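You operate a simulated robot arm through the tools that you are given. There is no shell and no other tool. Be economical: measure what you need, move in short steps, check, and stop when the job is done.

Carry out the task below with a simulated robot arm. There is one attempt and no reset: what you move stays moved.

TASK
Put the blue capsule from the wooden side of the desk on top of the orange battery and the gold capsule on top of the green box.

It is judged by the outcome, as a careful person would: the job done as asked, and still so three seconds after it is handed in. It fails if anything else is knocked over, pushed out of place, dropped, spilled or broken.

THE ROBOT
A 6-joint arm with a two-finger parallel gripper, fixed in place. Base frame: the origin is at the foot of the arm, x ahead of it, y to its left, z up; the work surface is at about z = 0. Lengths are in cm, angles in degrees, forces in N, time in s.
With the tool pointing down near the work surface it reaches from about 14 to 58 cm from the base axis. Its first joint turns from -66.0 to 66.0 degrees. Payload 2.1 kg.
Tool frame: the origin (TCP) lies between the finger pads and is the grasp point; the fingertips stand 3 cm ahead of it; z points along the fingers, y is the line along which they close. The gripper opens to 9.4 cm. The fingers are 2.8 cm wide and 1 cm thick; the gripper's body (5 by 9.6 cm) begins 5.5 cm behind the TCP.
Orientation is that of the tool frame in the base frame, as [roll, pitch, yaw] about the fixed x, y, z axes, in that order (R = Rz(yaw) Ry(pitch) Rx(roll)). With the fingers straight down and closing along the base's y, the tool's x points along the base's -x, its y along +y and its z along -z.

THE INTERFACE
- The arm moves only by the tool jog_arm. Its argument "deltas" is a list of rows, each an object (a shift or turn left out is 0, a gripper value left out holds the last) with "angular": the turn, a rotation vector about the base's x, y, z in rad, a list of three; "xyz": the shift along the base's x, y, z in cm, a list of three; "grip": the finger opening in cm, from 0 to 9.4. In form: [{"angular": [rx, ry, rz], "xyz": [tx, ty, tz], "grip": grip}, ...]. A call has 1 to 10 rows; each row shifts and turns the commanded pose from where the row before left it. A row lasts 0.2 s, in which the tool goes at most 5 cm and 8.6 degrees; a call with a longer step from one row to the next is refused whole, and so is a gripper value outside its range. A pose out of reach is approached as far as the arm can. The call stops where the force on the tool passes 40 N (or 10 N more than at its start, if that is more) or the arm is blocked; 0.2 s more then pass. The fingers move at their own pace (about 7.2 cm/s each) and stop on an object; they squeeze with about 27 N. The grip force told is the motor's: it shows also when the fingers shut on nothing. Time passes only in rows, and 0.2 s behind the last, so rows that do not move let the fingers close. It gives the time, the measured TCP pose, the force on the tool (base axes), the opening and the grip force at its end, in the units of the frame above (readings bear some noise), and new pictures: "views" is both (left out), scene, wrist or none.
- Cameras (640 x 400 px; columns grow to the right, rows downward): "scene" is fixed at [5.37, -37.37, 47.88]; the picture's right is [0.78, -0.63, 0.00], its down [-0.40, -0.49, -0.78] and it looks along [0.49, 0.60, -0.63] (base axes); focal length 214 px, centre (320, 200). "wrist" rides on the gripper at [-3.7, 0, -5.8] in the tool frame; the picture's right is [0.00, -1.00, 0.00], its down [0.97, 0.00, -0.24] and it looks along [0.24, 0.00, 0.97] (tool axes); focal length 218 px, centre (320, 200).
- pixel_to_xyz(camera, pixels): for up to 12 pixels [column, row] of the newest picture of that camera ("zoom" is the newest enlarged one), the place [x, y, z] in the base frame of the surface seen there, good to about 0.3 cm. No time passes.
- zoom(camera, box): a new picture of the part [left, top, right, bottom] of that camera's present view, enlarged. No time passes.
- job_done(): hands the job in; it is judged then, once.

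Work in short steps. Measure before you move; look again where a grasp or a placing could have gone wrong, and mend it. You have 60 turns and 120 pictures in all, the two below and enlarged ones among them. Open the gripper and draw the arm clear of the work before you hand the job in, unless the task says otherwise; then end with one line.

The tools are called as name(argument=value, ...) on one line, values as JSON. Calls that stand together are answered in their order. jog_arm: Moves the arm, as the interface text tells. Its arguments: {"type":"object","properties":{"deltas":{"type":"array"},"views":{"type":"string","enum":["both","scene","wrist","none"]}},"required":["deltas"]} The other tools are called the same way: pixel_to_xyz (camera, pixels) gives the place of the surface under pixels of a picture; zoom (camera, box) takes an enlarged picture of a part of a camera's view; job_done () hands the job in.

At the start:

```text
clock: 0.0
ee_pos: [37.92, -4.7, 25.16]
tool_rot: [179.9, 0.1, -179.9]
force: [0.0, 0.0, -0.8]
finger_gap: 9.41
grip_force: 0.1
```

scene: 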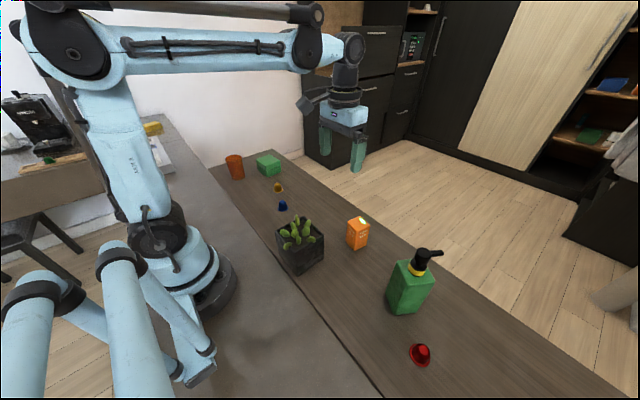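
wrist: 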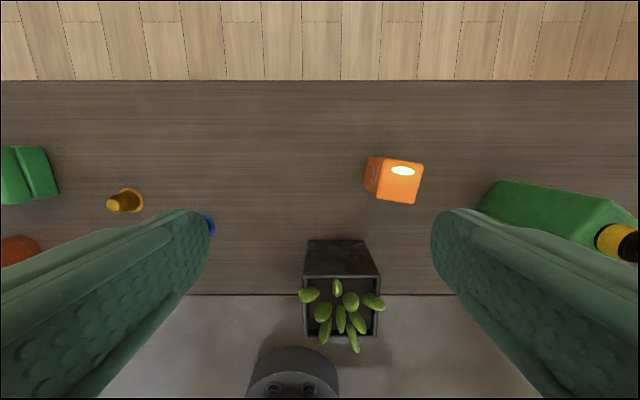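

The scene shows a blue item near (283,206), a gold one near (278,187), an orange box near (358,233) and a green box near (268,165). I'll enlarge these areas before measuring.

zoom(camera="scene", box=[210, 140, 390, 260])

pixel_to_xyz(camera="scene", pixels=[[283, 204], [283, 209], [278, 184], [278, 190], [358, 220], [358, 240], [268, 157], [268, 168], [236, 158], [300, 240]])

zoom(camera="wrist", box=[0, 120, 240, 270])

```text
3.33 times, centred on (300, 200) of scene
```

zoom: 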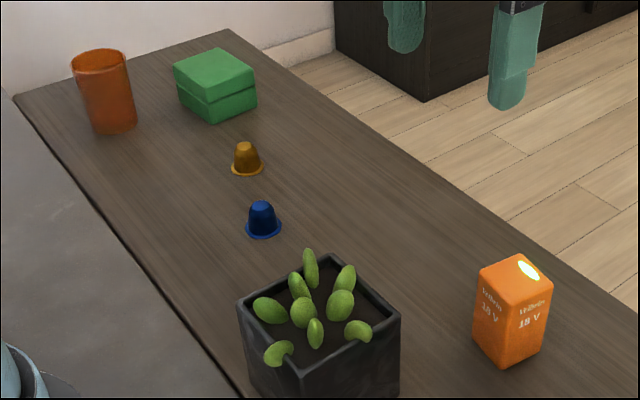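

```text
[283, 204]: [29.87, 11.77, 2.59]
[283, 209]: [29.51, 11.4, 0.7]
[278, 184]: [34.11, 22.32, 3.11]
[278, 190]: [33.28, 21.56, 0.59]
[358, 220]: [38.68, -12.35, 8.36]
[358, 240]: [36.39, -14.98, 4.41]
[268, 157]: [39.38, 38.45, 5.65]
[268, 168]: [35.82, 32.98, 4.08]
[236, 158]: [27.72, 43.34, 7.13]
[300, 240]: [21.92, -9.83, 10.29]
```

```text
2.67 times, centred on (120, 195) of wrist
```

zoom: 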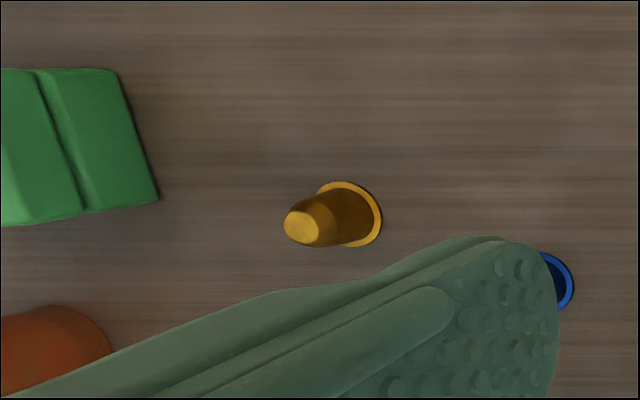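

The blue capsule is at about (30, 11.7), cap height about 3, and the gold one is at about (34, 22). I'll move above the blue one for a better view.

jog_arm(deltas=[{"xyz": [-1.6, 3.4, 0]}, {"xyz": [-1.6, 3.4, 0]}, {"xyz": [-1.6, 3.4, -1]}, {"xyz": [-1.6, 3.4, -2]}, {"xyz": [-1.6, 2.8, -2]}, {}], views="both")

```text
clock: 1.4
ee_pos: [29.83, 11.87, 20.18]
tool_rot: [-180.0, 0.2, -180.0]
force: [-0.2, 0.3, 0.1]
finger_gap: 9.39
grip_force: 0.1
```

scene: 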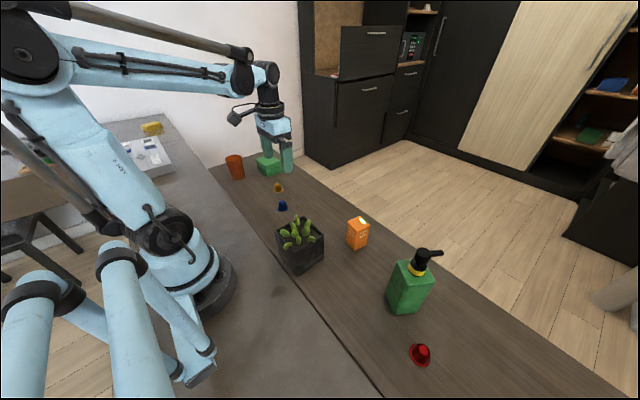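
wrist: 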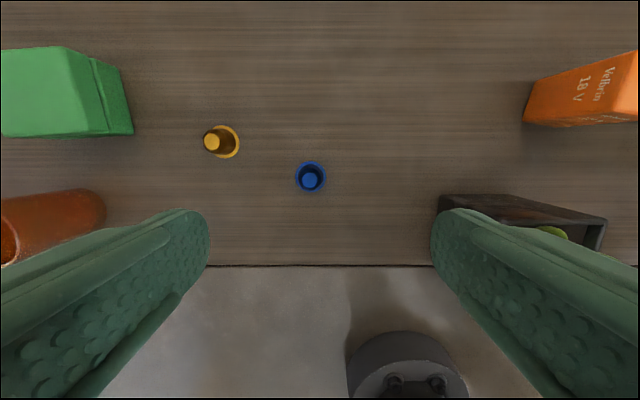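

Blue is at (311,177) and gold at (220,142) in the wrist view. I'll measure their tops and rims.

pixel_to_xyz(camera="wrist", pixels=[[311, 180], [296, 177], [327, 177], [311, 162], [311, 192], [212, 141], [220, 126], [239, 141], [229, 156], [130, 133], [60, 90], [105, 90]])

zoom(camera="wrist", box=[190, 110, 350, 210])

zoom(camera="scene", box=[335, 200, 385, 260])

```text
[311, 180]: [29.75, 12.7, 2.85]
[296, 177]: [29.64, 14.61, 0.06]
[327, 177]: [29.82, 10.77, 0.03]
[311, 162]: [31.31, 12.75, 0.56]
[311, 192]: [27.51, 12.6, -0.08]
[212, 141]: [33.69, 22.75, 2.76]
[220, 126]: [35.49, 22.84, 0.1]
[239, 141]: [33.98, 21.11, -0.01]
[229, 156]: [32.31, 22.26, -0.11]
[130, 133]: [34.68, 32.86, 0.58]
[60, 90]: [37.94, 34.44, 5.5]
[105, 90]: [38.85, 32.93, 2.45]
```

```text
4.00 times, centred on (270, 160) of wrist
```

zoom: 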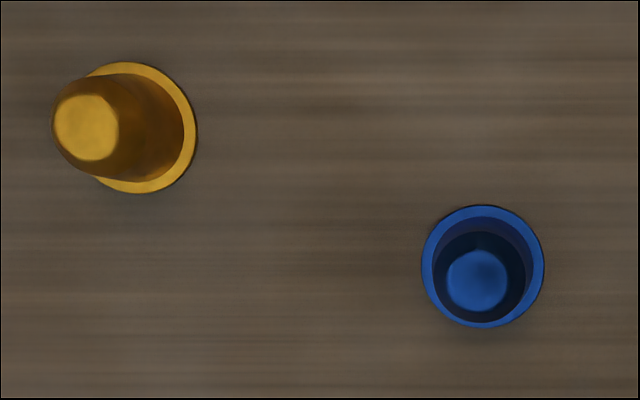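

```text
6.67 times, centred on (360, 230) of scene
```

zoom: 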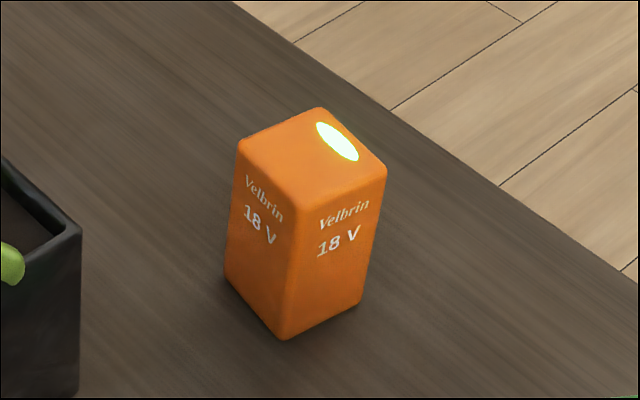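

Blue is centred at about (29.7, 12.8) with height 2.85 and a 3.7 rim. I'll descend partway and check the centring.

jog_arm(deltas=[{"xyz": [0, 0.5, -3], "grip": 7}, {"xyz": [0, 0.4, -3.5]}, {"xyz": [0, 0, -3.5]}, {"xyz": [0, 0, -2]}, {}], views="wrist")

```text
clock: 2.6
ee_pos: [29.93, 12.59, 8.13]
tool_rot: [179.9, 0.2, 180.0]
force: [-0.4, 0.4, -0.1]
finger_gap: 7.02
grip_force: 0.1
```

wrist: 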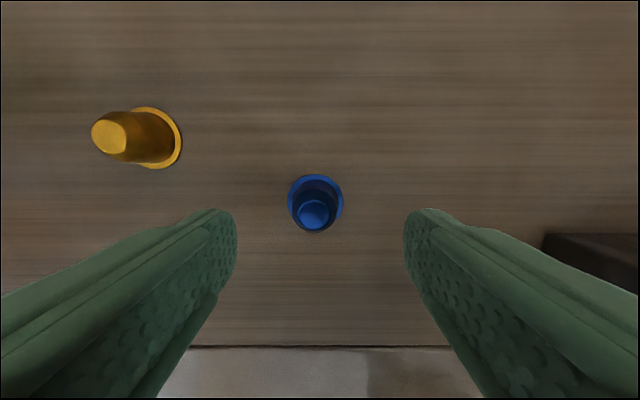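

The rim centre at (315,204) works out to (29.95, 12.88). I'll shift 0.25 in y, descend to z 3.6 and close.

jog_arm(deltas=[{"xyz": [0, 0.25, -2]}, {"xyz": [0, 0, -1.5]}, {"xyz": [0, 0, -1]}, {}, {"grip": 2}, {}, {}], views="both")

```text
clock: 4.2
ee_pos: [29.91, 12.96, 3.53]
tool_rot: [-180.0, 0.0, 180.0]
force: [0.2, -0.8, 0.2]
finger_gap: 2.15
grip_force: 26.7
```

scene: 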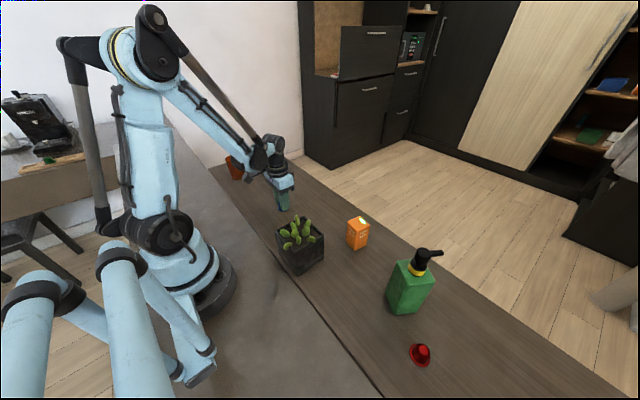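
wrist: 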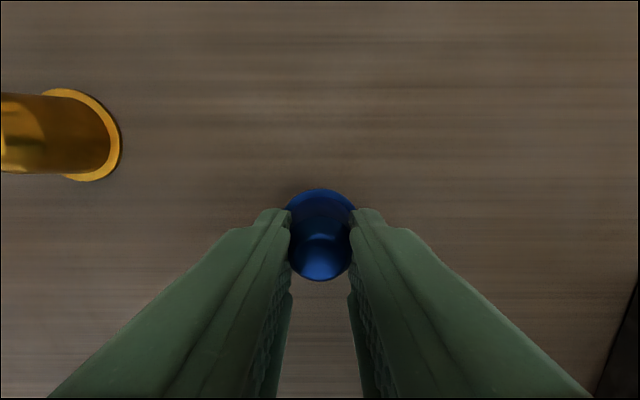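

The fingers stopped at 2.15 on the body with 26.7 N. I'll lift a little and check that it is held.

jog_arm(deltas=[{"grip": 1}, {"xyz": [0, 0, 1.5]}, {"xyz": [0, 0, 2.5]}, {"xyz": [0, 0, 3]}, {}], views="both")

zoom(camera="scene", box=[250, 150, 340, 220])

```text
clock: 5.4
ee_pos: [30.04, 13.04, 10.66]
tool_rot: [-179.9, 0.0, 180.0]
force: [0.1, -0.1, 0.2]
finger_gap: 2.08
grip_force: 27.0
```

scene: 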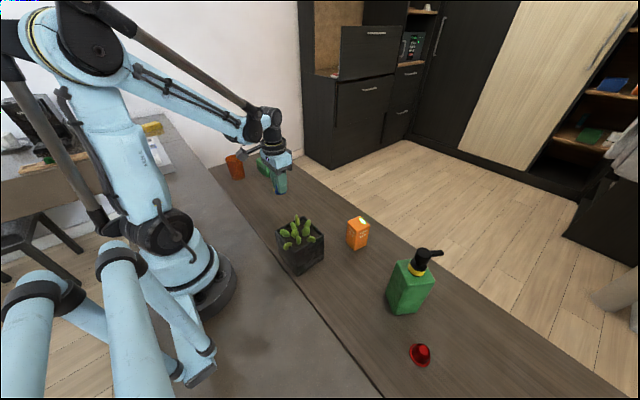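
wrist: 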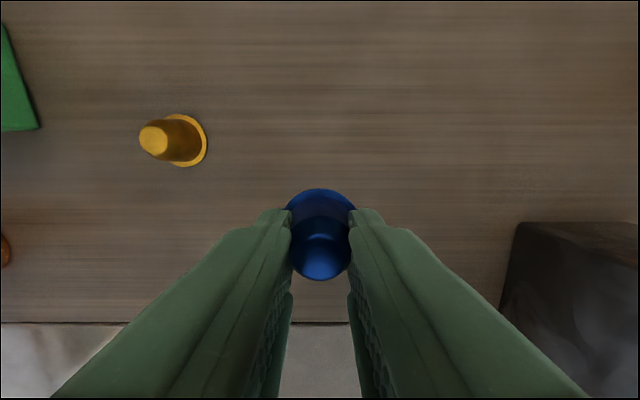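

```text
5.71 times, centred on (295, 185) of scene
```

zoom: 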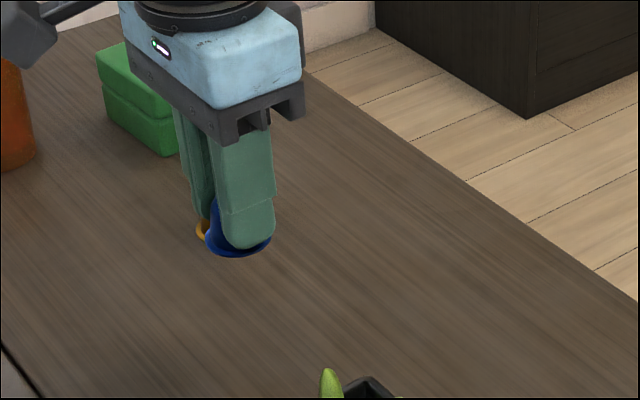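

The blue capsule is held upright, with its bottom 3.5 below the TCP. I'll raise it and carry it towards the battery, stopping short so the battery can be measured.

jog_arm(deltas=[{"xyz": [0, 0, 3.5]}, {"xyz": [0, -1, 3.5]}, {"xyz": [1, -4, 1.5]}, {"xyz": [1, -4, 0]}, {"xyz": [1, -4, 0]}, {"xyz": [1, -4, 0]}, {"xyz": [1, -4, 0]}, {"xyz": [1, -3, 0]}, {}], views="both")

zoom(camera="scene", box=[312, 200, 408, 260])

pixel_to_xyz(camera="zoom", pixels=[[320, 110], [380, 165], [300, 203], [242, 145], [311, 155], [282, 336], [228, 280], [362, 300]])

```text
clock: 7.4
ee_pos: [36.17, -11.06, 19.22]
tool_rot: [-180.0, 0.1, 180.0]
force: [-0.8, 0.4, -0.1]
finger_gap: 2.06
grip_force: 26.7
```

scene: 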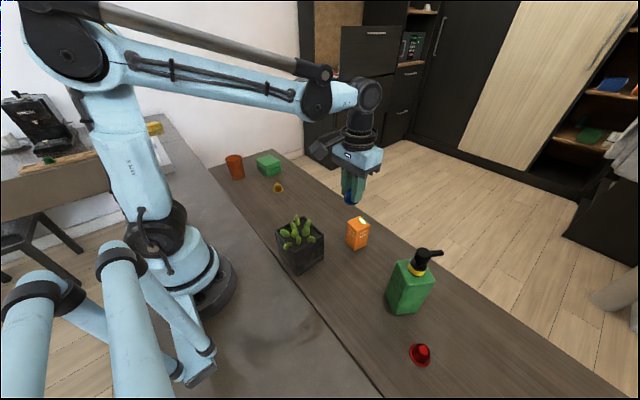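
wrist: 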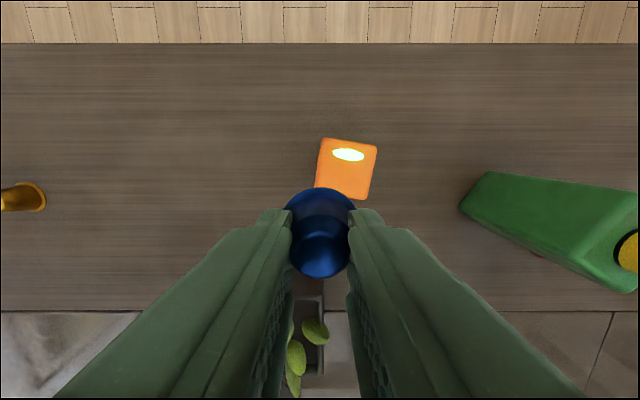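

```text
6.67 times, centred on (360, 230) of scene
```

zoom: 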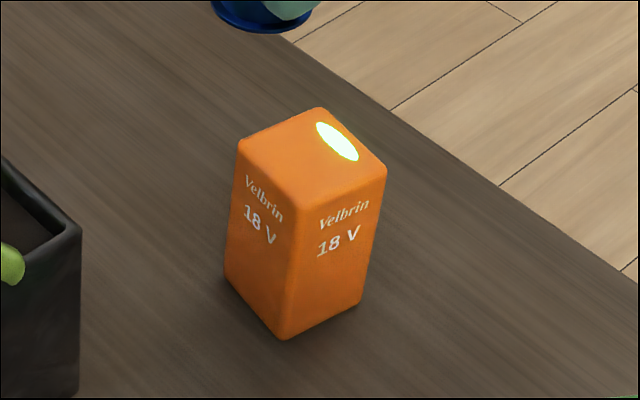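

```text
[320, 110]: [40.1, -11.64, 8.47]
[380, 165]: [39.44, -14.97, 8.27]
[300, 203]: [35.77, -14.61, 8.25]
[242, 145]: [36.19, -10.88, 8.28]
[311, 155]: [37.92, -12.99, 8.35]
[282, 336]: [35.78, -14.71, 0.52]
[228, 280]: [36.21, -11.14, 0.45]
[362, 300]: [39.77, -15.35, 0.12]
```

The battery top is centred at about (38.05, -13.05), z 8.35, and is 4 cm square. I'll move over it and down to 1 cm clearance.

jog_arm(deltas=[{"xyz": [0.95, -1.0, 0]}, {"xyz": [0.93, -0.99, 0]}, {"xyz": [0, 0, -2]}, {"xyz": [0, 0, -2]}, {"xyz": [0, 0, -1.5]}, {"xyz": [0, 0, -0.7]}, {}, {}], views="both")

zoom(camera="scene", box=[312, 190, 408, 250])

```text
clock: 9.2
ee_pos: [37.91, -13.12, 12.9]
tool_rot: [179.9, 0.1, -180.0]
force: [0.7, 0.0, -0.2]
finger_gap: 2.02
grip_force: 27.5
```

scene: 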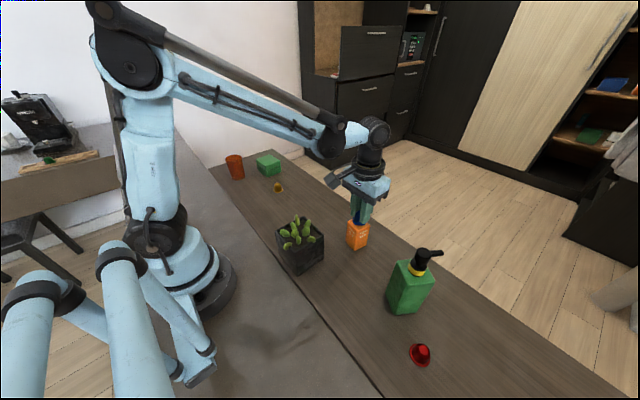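
wrist: 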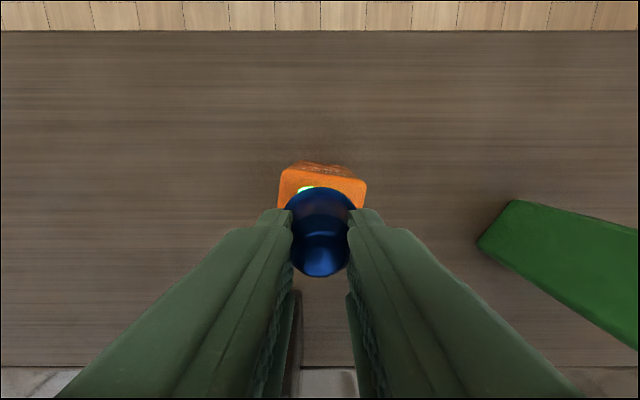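

```text
6.67 times, centred on (360, 220) of scene
```

zoom: 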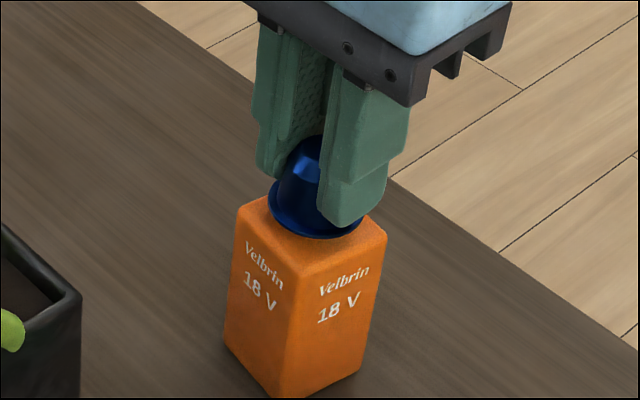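

It is nearly centred, needing about +0.15 in x and -0.1 in y. I'll lower it gently to near contact.

jog_arm(deltas=[{"xyz": [0.15, -0.1, -0.3]}, {"xyz": [0, 0, -0.3]}, {"xyz": [0, 0, -0.15]}, {}], views="none")

zoom(camera="scene", box=[336, 205, 384, 235])

```text
clock: 10.2
ee_pos: [38.08, -13.15, 12.2]
tool_rot: [-180.0, 0.0, 179.9]
force: [0.1, 0.0, -0.6]
finger_gap: 2.39
grip_force: 27.5
```

```text
13.33 times, centred on (360, 220) of scene
```

zoom: 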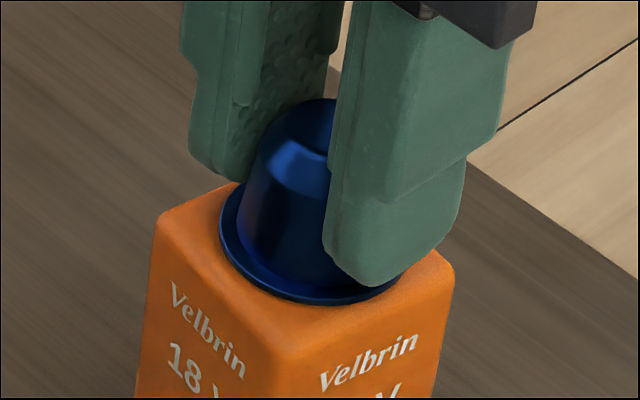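

The gap widened to 2.39, so the capsule touched and is sitting on the battery. I'll open, pause, and go straight up.

jog_arm(deltas=[{"xyz": [0, 0, -0.05]}, {"grip": 3.2}, {"grip": 5}, {"grip": 6}, {}, {"xyz": [0, 0, 2]}, {"xyz": [0, 0, 3]}, {"xyz": [0, 0, 4]}, {}], views="both")

zoom(camera="scene", box=[312, 190, 408, 250])

```text
clock: 12.2
ee_pos: [37.8, -13.03, 21.04]
tool_rot: [180.0, 0.1, -180.0]
force: [0.0, -0.4, 0.3]
finger_gap: 6.0
grip_force: 0.0
```

scene: 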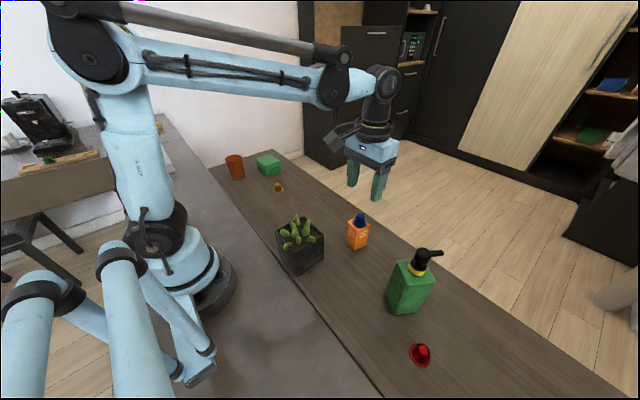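
wrist: 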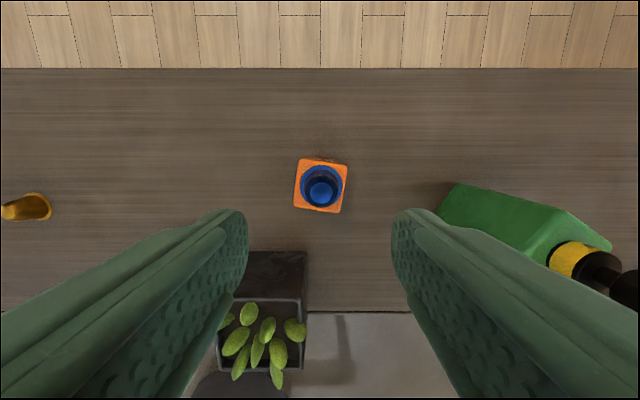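

```text
6.67 times, centred on (360, 220) of scene
```

zoom: 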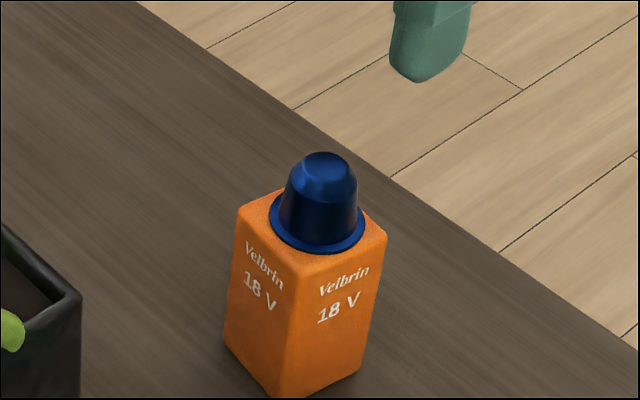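

The blue capsule stands centred on the battery. Next I'll move over the gold capsule near (33.9, 22.7).

jog_arm(deltas=[{"xyz": [-0.4, 4.4, 0]}, {"xyz": [-0.4, 4.4, 0]}, {"xyz": [-0.4, 4.4, 0]}, {"xyz": [-0.4, 4.4, 0]}, {"xyz": [-0.4, 4.4, 0]}, {"xyz": [-0.4, 4.4, -1], "grip": 7}, {"xyz": [-0.5, 4.4, -2]}, {"xyz": [-0.5, 3.3, -3]}, {"xyz": [-0.5, 1.6, -3]}, {}], views="wrist")

zoom(camera="wrist", box=[240, 140, 400, 240])

```text
clock: 14.4
ee_pos: [34.14, 22.35, 12.23]
tool_rot: [-179.9, 0.2, 179.9]
force: [-0.4, -0.4, 0.7]
finger_gap: 7.01
grip_force: 0.1
```

wrist: 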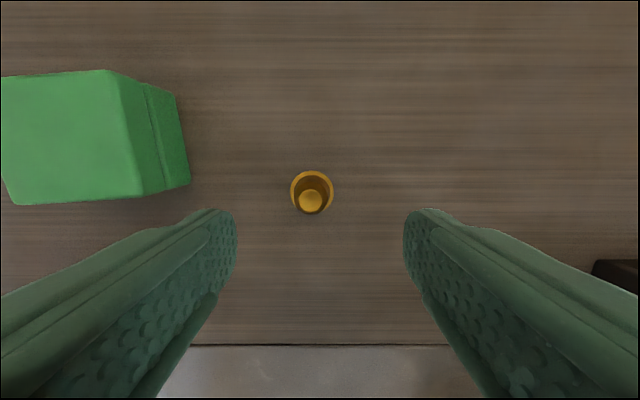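

```text
4.00 times, centred on (320, 190) of wrist
```

zoom: 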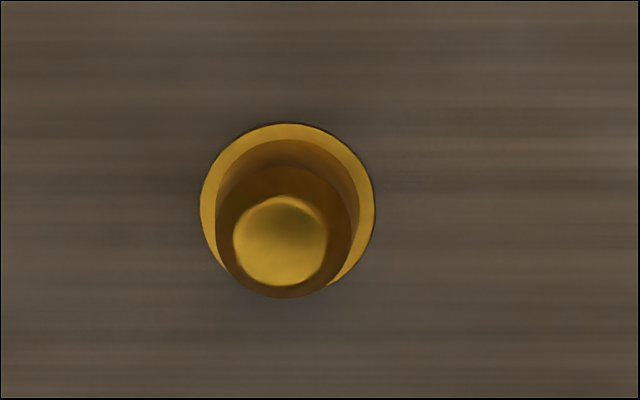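

The gold rim is centred at (312,192.5), which gives (34.05, 23.0). I'll shift, descend to z about 3.4 and close.

jog_arm(deltas=[{"xyz": [-0.05, 0.65, -2.5]}, {"xyz": [0, 0, -3]}, {"xyz": [0, 0, -2.2]}, {"xyz": [0, 0, -1.1]}, {}, {"grip": 1}, {}, {}, {}], views="wrist")

```text
clock: 16.4
ee_pos: [33.8, 23.17, 3.11]
tool_rot: [-179.9, 0.0, 179.9]
force: [0.2, -0.4, 0.1]
finger_gap: 2.26
grip_force: 27.4
```

wrist: 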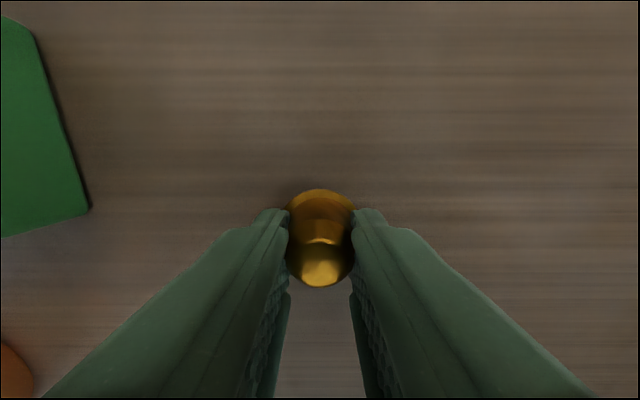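

The gold capsule is gripped with the gap at 2.26. I'll lift and move partway towards the green box for measuring.

jog_arm(deltas=[{"xyz": [0, 0, 2]}, {"xyz": [0, 0, 4]}, {"xyz": [0, 0, 4]}, {"xyz": [0, 2, 3]}, {"xyz": [0, 4, 0]}, {"xyz": [0, 3, 0]}, {}], views="both")

zoom(camera="scene", box=[220, 135, 316, 195])

```text
clock: 18.0
ee_pos: [34.0, 32.12, 16.34]
tool_rot: [-180.0, 0.1, 180.0]
force: [-0.3, -0.3, 0.0]
finger_gap: 2.21
grip_force: 26.8
```

scene: 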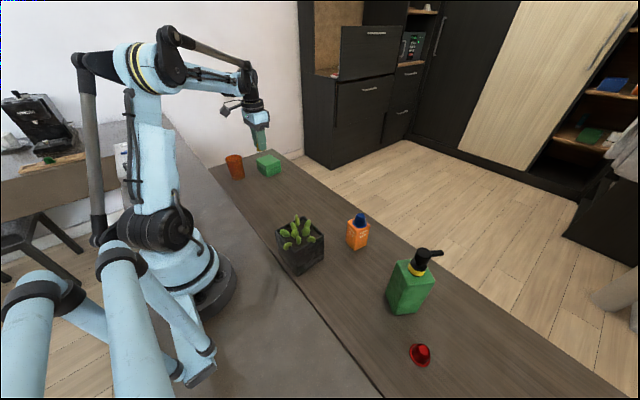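
wrist: 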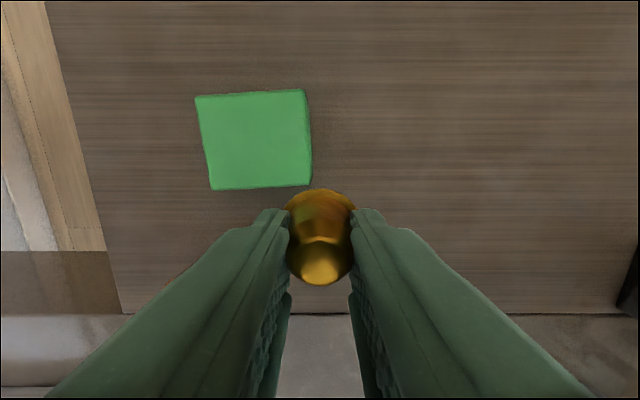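

```text
6.67 times, centred on (268, 165) of scene
```

zoom: 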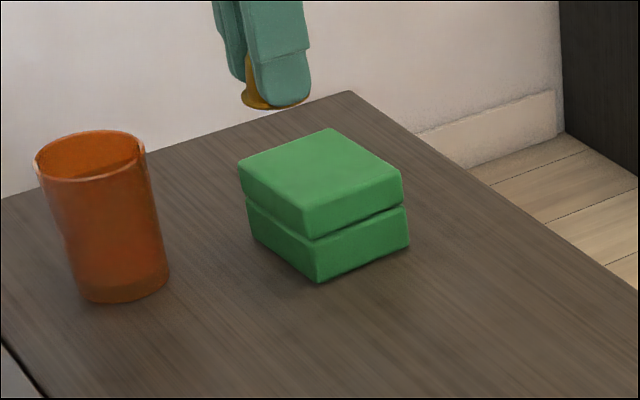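

pixel_to_xyz(camera="wrist", pixels=[[200, 99], [300, 93], [306, 180], [214, 186], [255, 140], [230, 120], [280, 160]])

pixel_to_xyz(camera="zoom", pixels=[[335, 135], [398, 172], [305, 203], [245, 163], [320, 168], [90, 135]])

```text
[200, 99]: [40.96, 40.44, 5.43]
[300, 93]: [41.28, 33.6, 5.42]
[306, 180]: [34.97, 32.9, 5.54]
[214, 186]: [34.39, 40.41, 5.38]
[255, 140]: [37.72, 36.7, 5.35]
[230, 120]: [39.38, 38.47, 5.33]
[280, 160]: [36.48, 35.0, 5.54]
```

```text
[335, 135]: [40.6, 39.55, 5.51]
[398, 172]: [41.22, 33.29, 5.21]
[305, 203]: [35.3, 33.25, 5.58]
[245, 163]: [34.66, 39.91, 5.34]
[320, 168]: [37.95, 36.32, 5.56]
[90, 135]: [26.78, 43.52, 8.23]
```

The green box top is centred at about (37.9, 36.7), z 5.45. I'll move over it and down to about 0.8 cm clearance.

jog_arm(deltas=[{"xyz": [2, 2.3, 0]}, {"xyz": [1.9, 2.3, 0]}, {"xyz": [0, 0, -2.5]}, {"xyz": [0, 0, -2.5]}, {"xyz": [0, 0, -1.2]}, {"xyz": [0, 0, -0.6]}, {}, {}], views="wrist")

zoom(camera="scene", box=[236, 135, 300, 175])

```text
clock: 19.8
ee_pos: [37.97, 36.8, 9.45]
tool_rot: [179.9, 0.1, -180.0]
force: [0.7, 0.6, -0.9]
finger_gap: 2.16
grip_force: 26.9
```

wrist: 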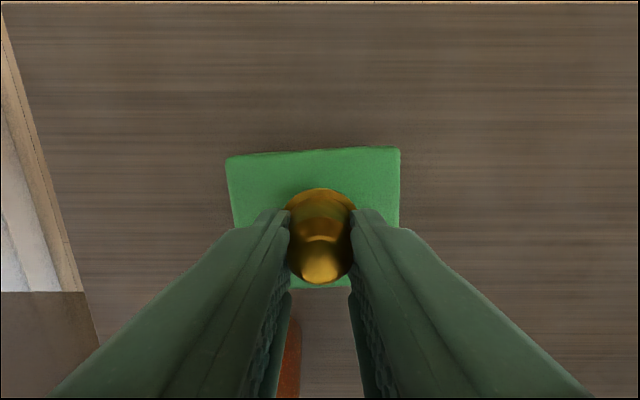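

```text
10.00 times, centred on (268, 155) of scene
```

zoom: 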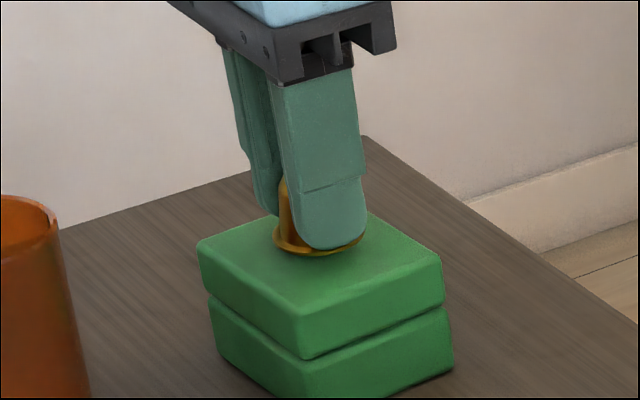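

It is over the middle of the box with a small gap. I'll lower in small steps, watching the finger gap and the force for contact.

jog_arm(deltas=[{"xyz": [0, 0, -0.25]}, {"xyz": [0, 0, -0.2]}, {"xyz": [0, 0, -0.1]}, {}], views="none")

zoom(camera="scene", box=[244, 140, 292, 170])

```text
clock: 20.8
ee_pos: [37.99, 36.84, 8.92]
tool_rot: [-180.0, 0.2, 180.0]
force: [-0.1, -0.1, 0.1]
finger_gap: 2.19
grip_force: 27.1
```

```text
13.33 times, centred on (268, 155) of scene
```

zoom: 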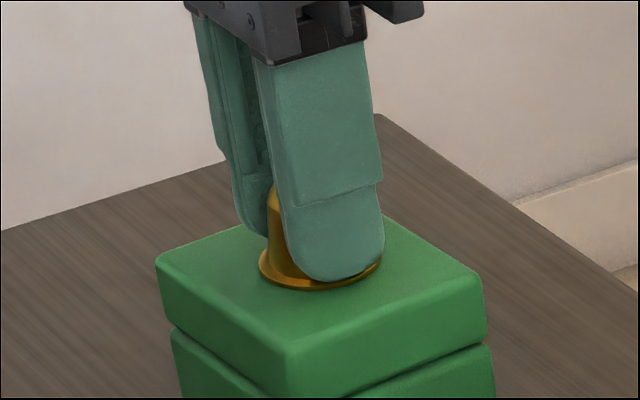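

jog_arm(deltas=[{"xyz": [0, 0, -0.1]}, {"xyz": [0, 0, -0.1]}, {}], views="none")

zoom(camera="scene", box=[244, 140, 292, 170])

```text
clock: 21.6
ee_pos: [38.01, 36.87, 8.75]
tool_rot: [180.0, 0.1, -180.0]
force: [-0.2, -0.7, 20.1]
finger_gap: 2.16
grip_force: 26.8
```

```text
13.33 times, centred on (268, 155) of scene
```

zoom: 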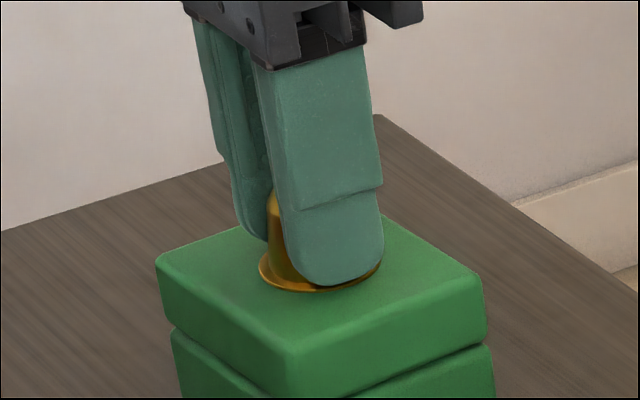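

The force of 20 N upward shows firm contact. I'll ease up a hair, open and go straight up.

jog_arm(deltas=[{"xyz": [0, 0, 0.07]}, {"grip": 3.2}, {"grip": 5}, {"grip": 6}, {}, {"xyz": [0, 0, 2]}, {"xyz": [0, 0, 3]}, {"xyz": [0, 0, 4]}, {"xyz": [-1, -3, 3]}, {"xyz": [-1, -4, 1]}], views="both")

zoom(camera="scene", box=[212, 130, 372, 260])

```text
clock: 23.8
ee_pos: [35.81, 29.87, 21.79]
tool_rot: [-180.0, 0.0, 180.0]
force: [0.3, -0.3, 0.0]
finger_gap: 5.98
grip_force: 0.1
```

scene: 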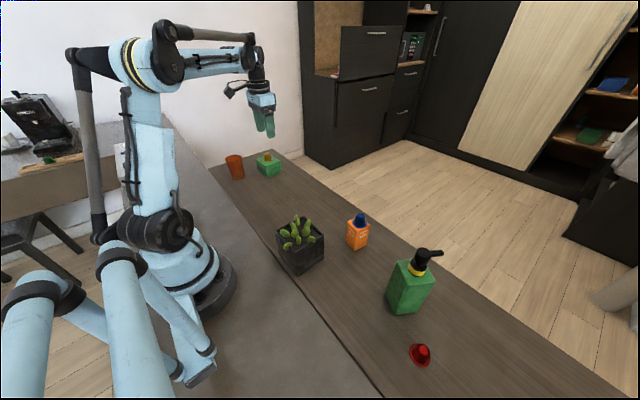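
wrist: 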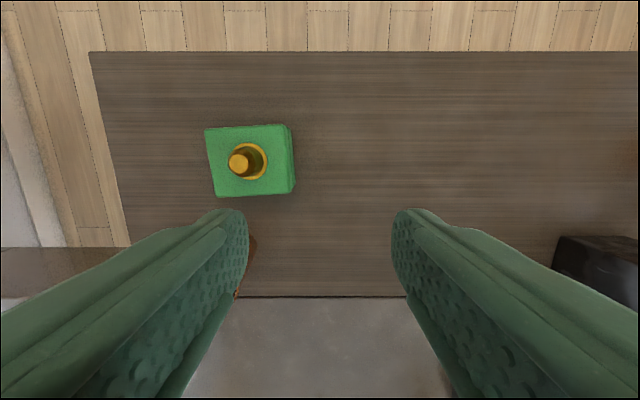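

```text
3.08 times, centred on (292, 195) of scene
```

zoom: 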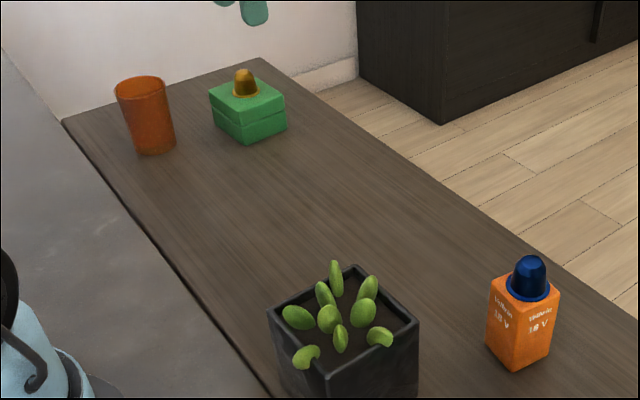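

Both capsules stand upright on their targets, nothing else has moved, and the arm is clear with the gripper open.

job_done()

```text
The job is handed in.
```

The blue capsule is on top of the orange battery and the gold capsule is on top of the green box, both standing upright with nothing else disturbed.
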